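You operate a simulated robot arm through the tools that you are given. There is no shell and no other tool. Be economical: measure what you need, move in short steps, check, and stop when the job is done.

The job below is to be done with a simulated robot arm. You get a single attempt, and the scene is never put back.

TASK
Fetch the red-capped core and stand it on the flat white pad.

Only the result counts: the job must be done as asked and must still hold three seconds after the hand-in. Knocking over, shifting, dropping, spilling or breaking anything else fails it.

THE ROBOT
A 6-joint arm with a two-finger parallel gripper, fixed in place. Base frame: the origin is at the foot of the arm, x ahead of it, y to its left, z up; the work surface is at about z = 0.8. Lengths are in m, angles in degrees, forces in N, time in s.
With the tool pointing down near the work surface it reaches from about 0.26 to 0.68 m from the base axis. Its first joint turns from -66.0 to 66.0 degrees. Payload 2.9 kg.
The TCP is the grasp point between the finger pads, 0.03 m short of the fingertips. In the tool frame z runs along the fingers and y along their closing line. The gripper opens to 0.11 m. The fingers are 0.02 m wide and 0.01 m thick; the gripper's body (0.048 by 0.112 m) begins 0.055 m behind the TCP.
Orientation is that of the tool frame in the base frame, as a unit quaternion [x, y, z, w]. With the fingers straight down and closing along the base's y, the tool's x points along the base's -x, its y along +y and its z along -z.

THE INTERFACE
- The arm moves only by the tool nudge_tool. Its argument "plan" is a list of rows, each a list of 7 numbers: the shift along the tool's x, y, z in m, then the turn, a rotation vector about the tool's x, y, z in degrees, then the finger opening in m, from 0 to 0.11. In form: [[x, y, z, wx, wy, wz, grip], ...]. A call has 1 to 10 rows; each row shifts and turns the commanded pose from where the row before left it, along the tool's axes as they then stand. Rows are played at 5 a second. More than 0.05 m and 8.6 degrees between two rows, or a gripper value outside its range, and nothing of the call is played. A pose out of reach is approached as far as the arm can. The call stops where the force on the tool passes 40 N (or 10 N more than at its start, if that is more) or the arm is blocked; 0.2 s more then pass. The fingers move at their own pace (about 0.108 m/s each) and stop on an object; they squeeze with about 29 N. The grip force told is the motor's: it shows also when the fingers shut on nothing. Time passes only in rows, and 0.2 s behind the last, so rows that do not move let the fingers close. The reply holds the time, the measured pose of the TCP, the force on the tool along the base axes, the opening and the grip force, in the units named above and with some noise.
- Cameras (640 x 400 px; columns grow to the right, rows downward): "scene" is fixed at [0.0549, 0.4319, 1.3908]; the picture's right is [-0.82, -0.57, 0.00], its down [-0.31, 0.44, -0.84] and it looks along [0.48, -0.69, -0.54] (base axes); focal length 333 px, centre (320, 200). "wrist" rides on the gripper at [-0.036, 0, -0.057] in the tool frame; the picture's right is [0.00, -1.00, 0.00], its down [0.97, 0.00, -0.24] and it looks along [0.24, 0.00, 0.97] (tool axes); focal length 218 px, centre (320, 200). There is no depth. A picture from a camera that has moved, and an enlarged one, comes with that camera's place and axes in the base frame and with its lens. The place of the scene camera against the robot may be out by one fixed shift of up to 0.018 m in any direction.
- capture(camera): a new picture of that camera. No time passes.
- close_up(camera, box): a new picture of the part [left, top, right, bottom] of that camera's present view, enlarged. No time passes.
- hand_in(): hands the job in; it is judged then, once.

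Go step by step. Nothing tells you positions but the pictures and the camera data: compare them with the known pose of the tool, close in by small moves and look again before you grip or let go. The budget is 90 turns and 46 pictures, counting those below and the enlarged ones. Unless the task says otherwise, let go and move clear before handing in, and close with one line.

The tools are called as a command line: name --pt "numbers of a row" for each row, then --argument value for the rest, lists and objects as JSON in quotes. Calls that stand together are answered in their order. nudge_tool: Moves the arm, as the interface text tells. Its arguments: {"type":"object","properties":{"plan":{"type":"array","items":{"type":"array","items":{"type":"number"}}}},"required":["plan"]} The other tools are called the same way: capture (camera) takes a picture; close_up (camera, box) takes an enlarged picture of a part of a camera's view; hand_in () hands the job in.

At the start:

```text
time: 0.0
position: [0.4753, -0.0068, 1.0594]
tool_rot: [0.0, 1.0, 0.0, -0.001]
force: [-0.6, -0.9, 0.2]
finger_gap: 0.11
grip_force: 0.0
```

scene: 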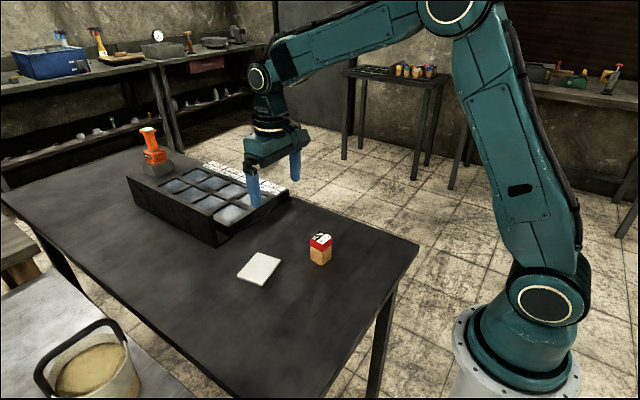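
wrist: 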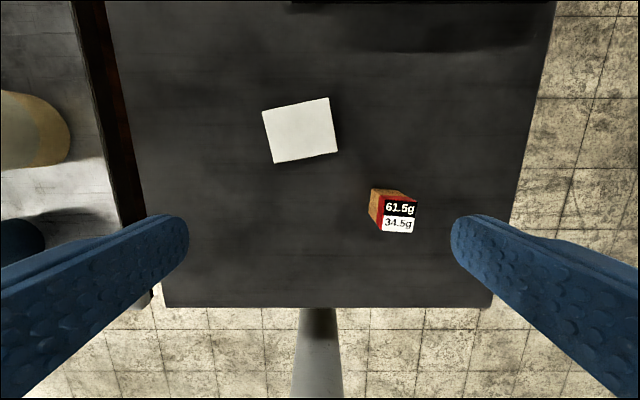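

I see a small block with a red cap and a white label near the base, and a white pad farther ahead. I'll enlarge both views before measuring.

close_up --camera "scene" --box '[220, 210, 360, 300]'

close_up --camera "wrist" --box '[240, 80, 448, 250]'

close_up --camera "scene" --box '[100, 110, 310, 250]'

```text
4.44 times, centred on (290, 255) of scene
camera zoom: at [0.0549, 0.4319, 1.3908], right [-0.82, -0.57, 0.0], down [-0.31, 0.44, -0.84], along [0.48, -0.69, -0.54], focal length 1479 px, centre (453, -44)
```

zoom: 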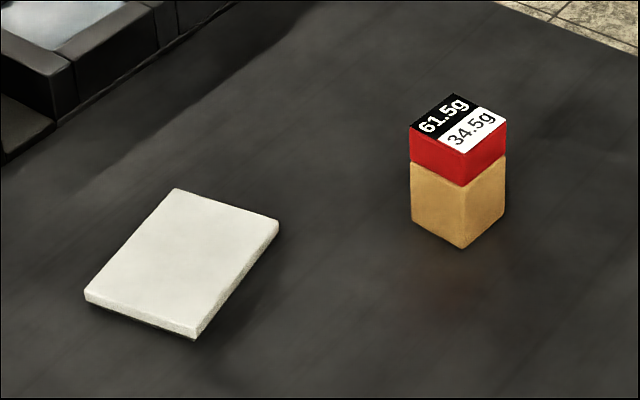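

```text
2.35 times, centred on (344, 165) of wrist
camera zoom: at [0.5106, -0.006, 1.1177], right [0.0, -1.0, 0.0], down [-0.97, 0.0, 0.24], along [-0.24, 0.0, -0.97], focal length 514 px, centre (264, 282)
```

zoom: 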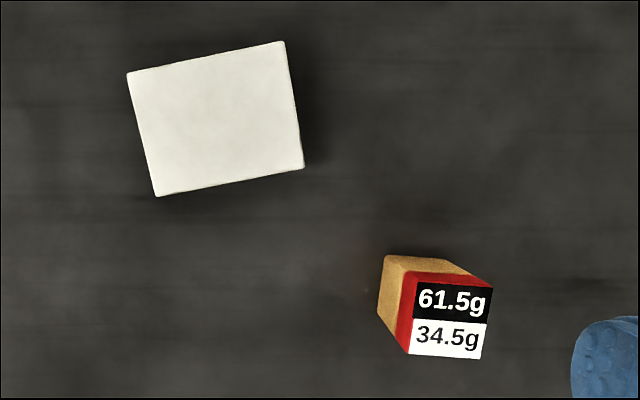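

```text
2.86 times, centred on (205, 180) of scene
camera zoom: at [0.0549, 0.4319, 1.3908], right [-0.82, -0.57, 0.0], down [-0.31, 0.44, -0.84], along [0.48, -0.69, -0.54], focal length 951 px, centre (649, 257)
```

zoom: 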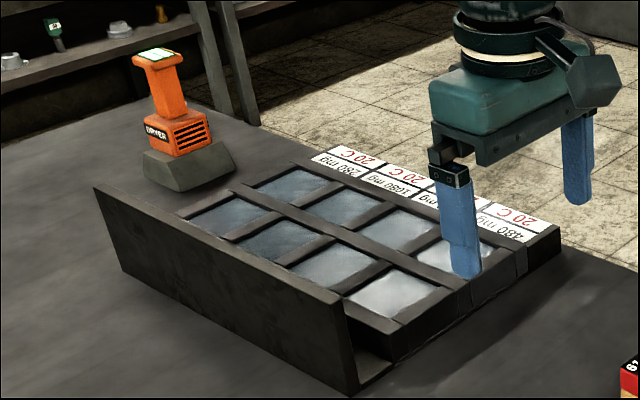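

The red-capped core stands at about (0.428, -0.100). It is roughly 0.037 m wide and 0.07 m tall, turned about 5°. The pad is near (0.53, 0.02). I'll move above the core, turn, and look again.

nudge_tool --pt "0.016 -0.031 0.02 0 0 0 0.11" --pt "0.016 -0.031 0.02 0 0 0 0.11" --pt "0.015 -0.031 0.02 0 0 0 0.11" --pt "0 0 0.02 0 0 5.5 0.11" --pt "0 0 0.02 0 0 0 0.11" --pt "0 0 0 0 0 0 0.11"

capture --camera "wrist"

```text
time: 1.4
position: [0.4274, -0.0988, 0.9586]
tool_rot: [0.048, 0.999, 0.0, 0.001]
force: [0.0, 0.5, -0.2]
finger_gap: 0.11
grip_force: 0.0
```

```text
40 pictures are left
camera wrist: at [0.4627, -0.1022, 1.0166], right [-0.1, -1.0, 0.0], down [-0.97, 0.09, 0.24], along [-0.24, 0.02, -0.97], focal length 218 px, centre (320, 200)
```

wrist: 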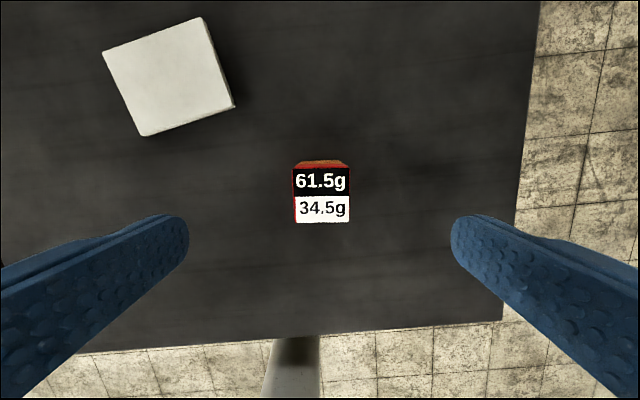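

The core is square to the fingers and nearly centred (about 3 mm off in tool x). I'll correct that, lower, and check before closing.

nudge_tool --pt "-0.003 -0.001 0.03 0 0 0 0.11" --pt "0 0 0.03 0 0 0 0.11" --pt "0 0 0.025 0 0 0 0.11" --pt "0 0 0.02 0 0 0 0.11" --pt "0 0 0.016 0 0 0 0.11" --pt "0 0 0 0 0 0 0.11"

capture --camera "wrist"

close_up --camera "scene" --box '[220, 190, 380, 290]'

```text
time: 2.8
position: [0.4308, -0.1005, 0.8385]
tool_rot: [0.048, 0.999, 0.001, 0.0]
force: [0.2, 1.1, -0.6]
finger_gap: 0.1099
grip_force: 0.0
```

```text
39 pictures are left
camera wrist: at [0.4664, -0.1049, 0.8962], right [-0.1, -1.0, 0.0], down [-0.97, 0.09, 0.24], along [-0.24, 0.02, -0.97], focal length 218 px, centre (320, 200)
```

wrist: 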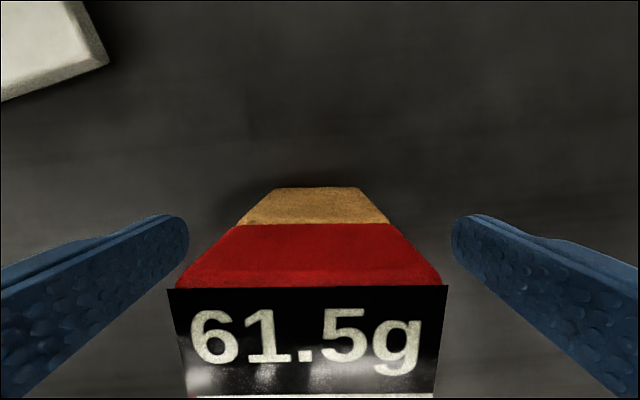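

```text
4.00 times, centred on (300, 240) of scene
camera zoom: at [0.0549, 0.4319, 1.3908], right [-0.82, -0.57, 0.0], down [-0.31, 0.44, -0.84], along [0.48, -0.69, -0.54], focal length 1332 px, centre (400, 40)
```

zoom: 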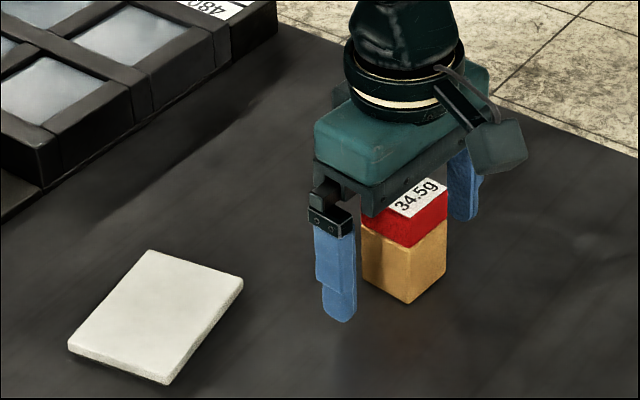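

The fingers straddle the core's body with free space on both sides. I'll close now.

nudge_tool --pt "0 0 0 0 0 0 0.06" --pt "0 0 0 0 0 0 0.03" --pt "0 0 0 0 0 0 0.03" --pt "0 0 0 0 0 0 0.03" --pt "0 0 0 0 0 0 0.03"

```text
time: 4.0
position: [0.4322, -0.1026, 0.8389]
tool_rot: [0.048, 0.999, 0.0, 0.0]
force: [0.7, -0.2, 0.1]
finger_gap: 0.0398
grip_force: 28.9
```

The core is held, 0.040 m across. I'll lift it a little and look.

nudge_tool --pt "0 0 -0.01 0 0 0 0.03" --pt "0 0 -0.02 0 0 0 0.03" --pt "0 0 -0.03 0 0 0 0.03" --pt "0 0 0 0 0 0 0.03"

capture --camera "wrist"

close_up --camera "scene" --box '[220, 190, 380, 290]'

```text
time: 5.0
position: [0.4322, -0.0999, 0.8993]
tool_rot: [0.048, 0.999, 0.001, 0.0]
force: [-0.1, -0.1, -0.6]
finger_gap: 0.0397
grip_force: 28.7
```

```text
37 pictures are left
camera wrist: at [0.4661, -0.1039, 0.9563], right [-0.1, -1.0, 0.0], down [-0.97, 0.09, 0.24], along [-0.24, 0.02, -0.97], focal length 218 px, centre (320, 200)
```

wrist: 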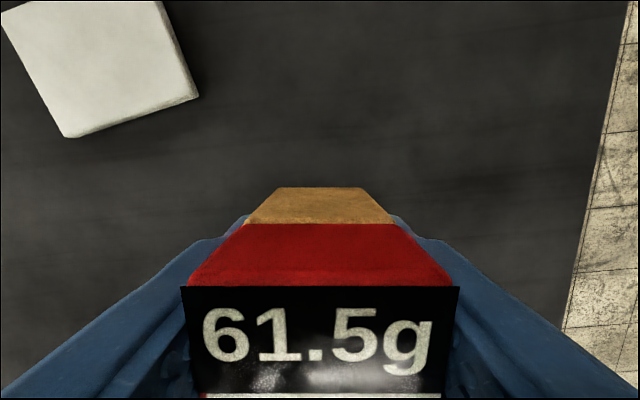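

```text
4.00 times, centred on (300, 240) of scene
camera zoom: at [0.0549, 0.4319, 1.3908], right [-0.82, -0.57, 0.0], down [-0.31, 0.44, -0.84], along [0.48, -0.69, -0.54], focal length 1332 px, centre (400, 40)
```

zoom: 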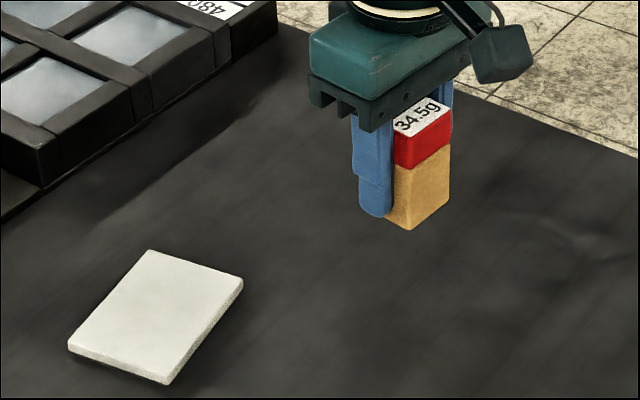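

The core hangs straight in the gripper, and two views agree on the pad centre at about (0.531, 0.020). I'll carry it above the pad and check.

nudge_tool --pt "-0.015 0.022 -0.01 0 0 0 0.03" --pt "-0.015 0.022 0 0 0 0 0.03" --pt "-0.015 0.022 0 0 0 0 0.03" --pt "-0.015 0.022 0 0 0 0 0.03" --pt "-0.015 0.022 0 0 0 0 0.03" --pt "-0.012 0.02 0 0 0 0 0.03" --pt "0 0 0 0 0 0 0.03"

capture --camera "wrist"

close_up --camera "scene" --box '[180, 180, 340, 280]'

```text
time: 6.6
position: [0.5299, 0.0197, 0.9091]
tool_rot: [0.049, 0.999, 0.0, 0.0]
force: [0.0, -0.2, -2.0]
finger_gap: 0.0397
grip_force: 29.0
```

```text
35 pictures are left
camera wrist: at [0.5654, 0.0173, 0.9663], right [-0.1, -1.0, 0.0], down [-0.97, 0.09, 0.24], along [-0.24, 0.02, -0.97], focal length 218 px, centre (320, 200)
```

wrist: 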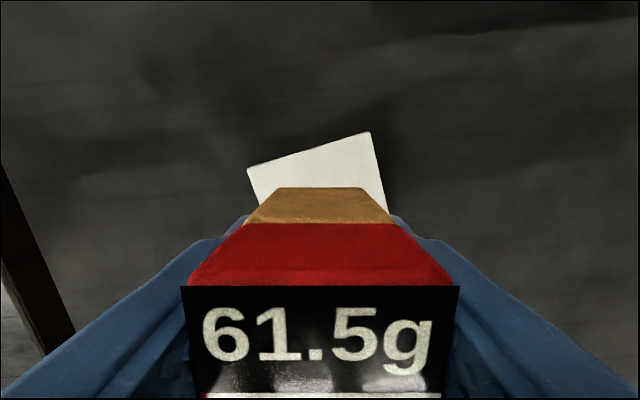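

```text
4.00 times, centred on (260, 230) of scene
camera zoom: at [0.0549, 0.4319, 1.3908], right [-0.82, -0.57, 0.0], down [-0.31, 0.44, -0.84], along [0.48, -0.69, -0.54], focal length 1332 px, centre (560, 80)
```

zoom: 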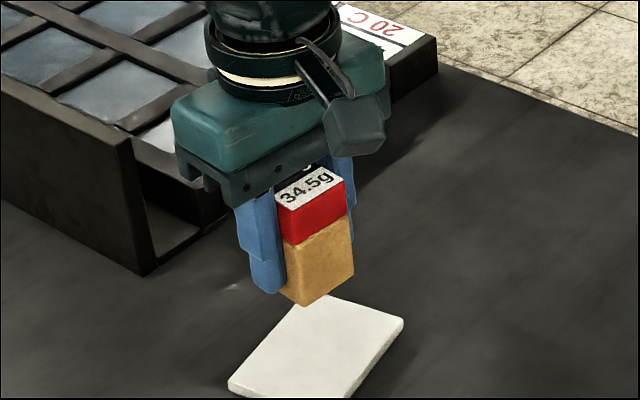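

The pad lies squarely under the core. I'll lower most of the way and look.

nudge_tool --pt "0 0 0.015 0 0 0 0.03" --pt "0 0 0.015 0 0 0 0.03" --pt "0 0 0.01 0 0 0 0.03" --pt "0 0 0.007 0 0 0 0.03" --pt "0 0 0 0 0 0 0.03"

capture --camera "wrist"

close_up --camera "scene" --box '[200, 210, 320, 290]'

```text
time: 7.8
position: [0.5309, 0.021, 0.8622]
tool_rot: [0.049, 0.999, 0.0, 0.0]
force: [0.4, 0.0, -2.0]
finger_gap: 0.0397
grip_force: 29.0
```

```text
33 pictures are left
camera wrist: at [0.5656, 0.0175, 0.9193], right [-0.1, -1.0, 0.0], down [-0.97, 0.09, 0.24], along [-0.24, 0.02, -0.97], focal length 218 px, centre (320, 200)
```

wrist: 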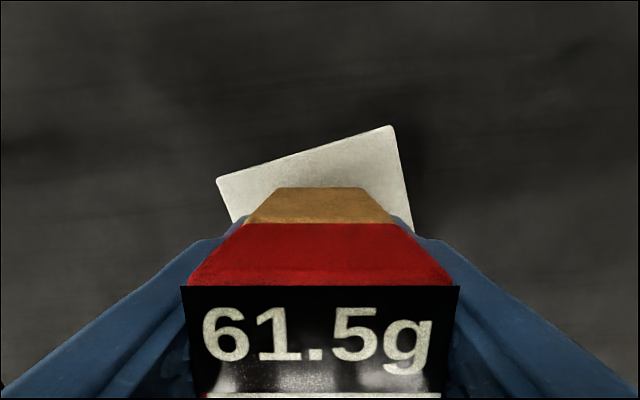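

```text
5.00 times, centred on (260, 250) of scene
camera zoom: at [0.055, 0.4319, 1.3908], right [-0.82, -0.57, 0.0], down [-0.31, 0.44, -0.84], along [0.48, -0.69, -0.54], focal length 1664 px, centre (620, -50)
```

zoom: 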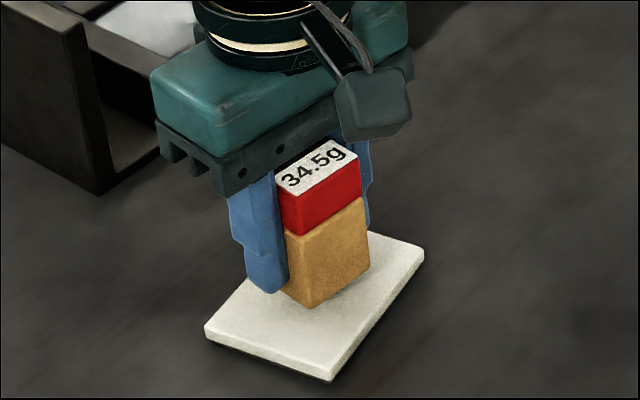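

The core is a bit over 1 cm above the pad and centred. I'll lower in small steps and watch the force.

nudge_tool --pt "0 0 0.003 0 0 0 0.03" --pt "0 0 0.003 0 0 0 0.03" --pt "0 0 0.002 0 0 0 0.03" --pt "0 0 0 0 0 0 0.03"

close_up --camera "scene" --box '[220, 230, 310, 290]'

```text
time: 8.8
position: [0.5301, 0.0205, 0.8546]
tool_rot: [0.048, 0.999, 0.0, 0.001]
force: [0.7, 0.4, -1.4]
finger_gap: 0.0396
grip_force: 29.1
```

```text
6.67 times, centred on (265, 260) of scene
camera zoom: at [0.055, 0.4319, 1.3908], right [-0.82, -0.57, 0.0], down [-0.31, 0.44, -0.84], along [0.48, -0.69, -0.54], focal length 2219 px, centre (687, -200)
```

zoom: 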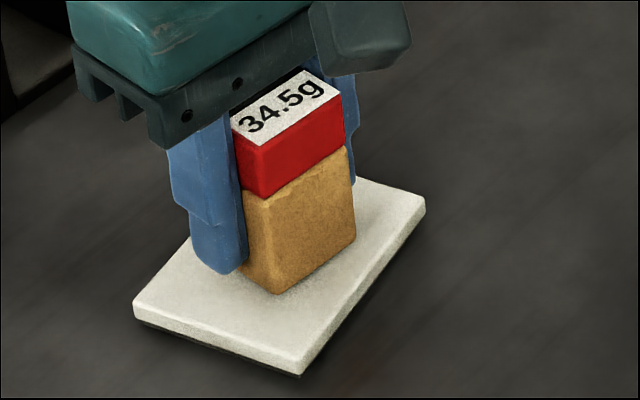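

The core is a few millimetres above the pad. I'll go on 1 mm at a time.

nudge_tool --pt "0 0 0.001 0 0 0 0.03" --pt "0 0 0.001 0 0 0 0.03" --pt "0 0 0.001 0 0 0 0.03" --pt "0 0 0 0 0 0 0.03"

```text
time: 9.8
position: [0.5308, 0.0209, 0.8529]
tool_rot: [0.048, 0.999, 0.0, 0.0]
force: [0.2, 0.6, 2.6]
finger_gap: 0.0399
grip_force: 28.8
```

The vertical force rose from about -1.5 to +2.6 N, so contact seems to have begun. One more half millimetre should confirm it.

nudge_tool --pt "0 0 0.0005 0 0 0 0.03" --pt "0 0 0 0 0 0 0.03" --pt "0 0 0 0 0 0 0.03"

close_up --camera "scene" --box '[220, 230, 310, 290]'

```text
time: 10.6
position: [0.5309, 0.0198, 0.8525]
tool_rot: [0.048, 0.999, 0.0, 0.001]
force: [-3.1, -1.1, 15.4]
finger_gap: 0.0399
grip_force: 28.8
```

```text
6.67 times, centred on (265, 260) of scene
camera zoom: at [0.0546, 0.4318, 1.3908], right [-0.82, -0.57, 0.0], down [-0.31, 0.44, -0.84], along [0.48, -0.69, -0.54], focal length 2219 px, centre (687, -200)
```

zoom: 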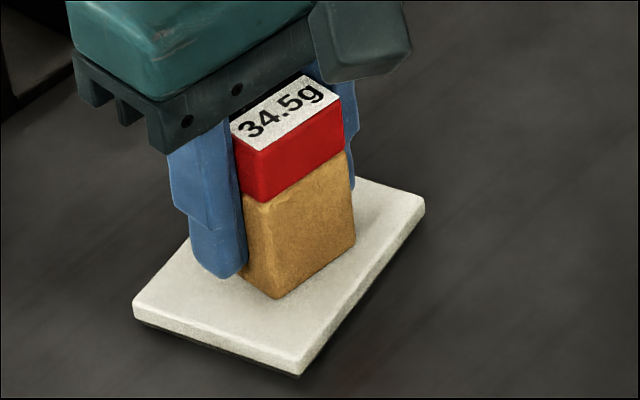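

The core is seated at 15 N. I'll ease up half a millimetre and then open the fingers gradually.

nudge_tool --pt "0 0 -0.0005 0 0 0 0.03" --pt "0 0 0 0 0 0 0.038" --pt "0 0 0 0 0 0 0.042" --pt "0 0 0 0 0 0 0.05" --pt "0 0 0 0 0 0 0.07" --pt "0 0 0 0 0 0 0.09" --pt "0 0 0 0 0 0 0.11" --pt "0 0 0 0 0 0 0.11"

capture --camera "wrist"

```text
time: 12.4
position: [0.5298, 0.0204, 0.8527]
tool_rot: [0.048, 0.999, 0.0, 0.001]
force: [0.2, -0.2, 0.3]
finger_gap: 0.1099
grip_force: 0.1
```

```text
29 pictures are left
camera wrist: at [0.5651, 0.0172, 0.9089], right [-0.1, -1.0, 0.0], down [-0.97, 0.09, 0.24], along [-0.24, 0.02, -0.97], focal length 218 px, centre (320, 200)
```

wrist: 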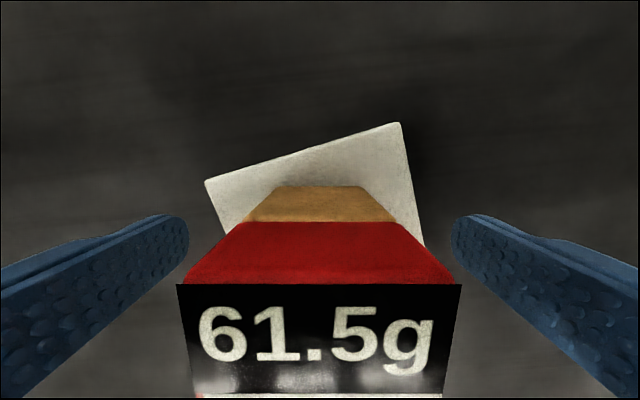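

The core stands free between the open fingers. I'll raise the gripper straight up and check.

nudge_tool --pt "0 0 -0.02 0 0 0 0.11" --pt "0 0 -0.03 0 0 0 0.11" --pt "0 0 -0.03 0 0 0 0.11" --pt "0 0 -0.03 0 0 0 0.11" --pt "0 0 -0.03 0 0 0 0.11" --pt "0 0 0 0 0 0 0.11" --pt "0 0 0 0 0 0 0.11"

capture --camera "wrist"

capture --camera "scene"

```text
time: 14.0
position: [0.5295, 0.0209, 0.9916]
tool_rot: [0.047, 0.999, 0.0, 0.0]
force: [-0.4, -0.1, -0.4]
finger_gap: 0.1097
grip_force: 0.0
```

```text
28 pictures are left
camera wrist: at [0.5648, 0.0177, 1.0487], right [-0.1, -1.0, 0.0], down [-0.97, 0.09, 0.24], along [-0.24, 0.02, -0.97], focal length 218 px, centre (320, 200)
```

wrist: 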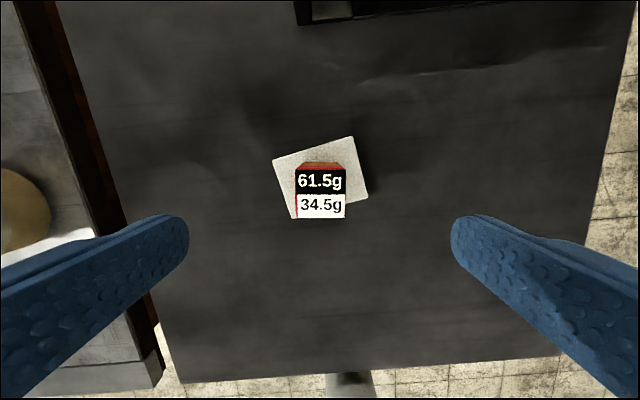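

```text
27 pictures are left
```

scene: 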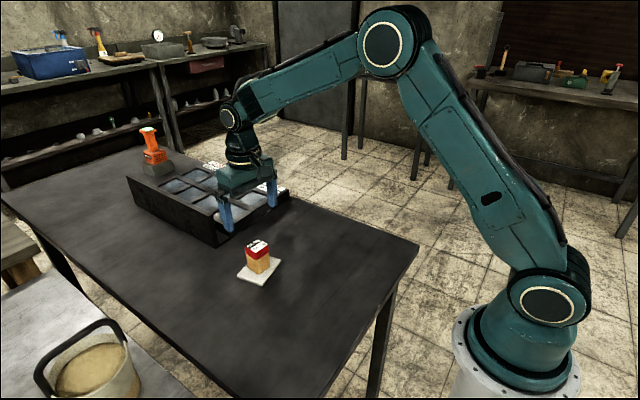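

The core stands upright on the pad, the gripper is clear above it, and nothing else has moved. I'll hand in.

hand_in

```text
The job is handed in.
```

The red-capped core is standing upright on the flat white pad; the gripper let go and moved clear before I handed the job in.
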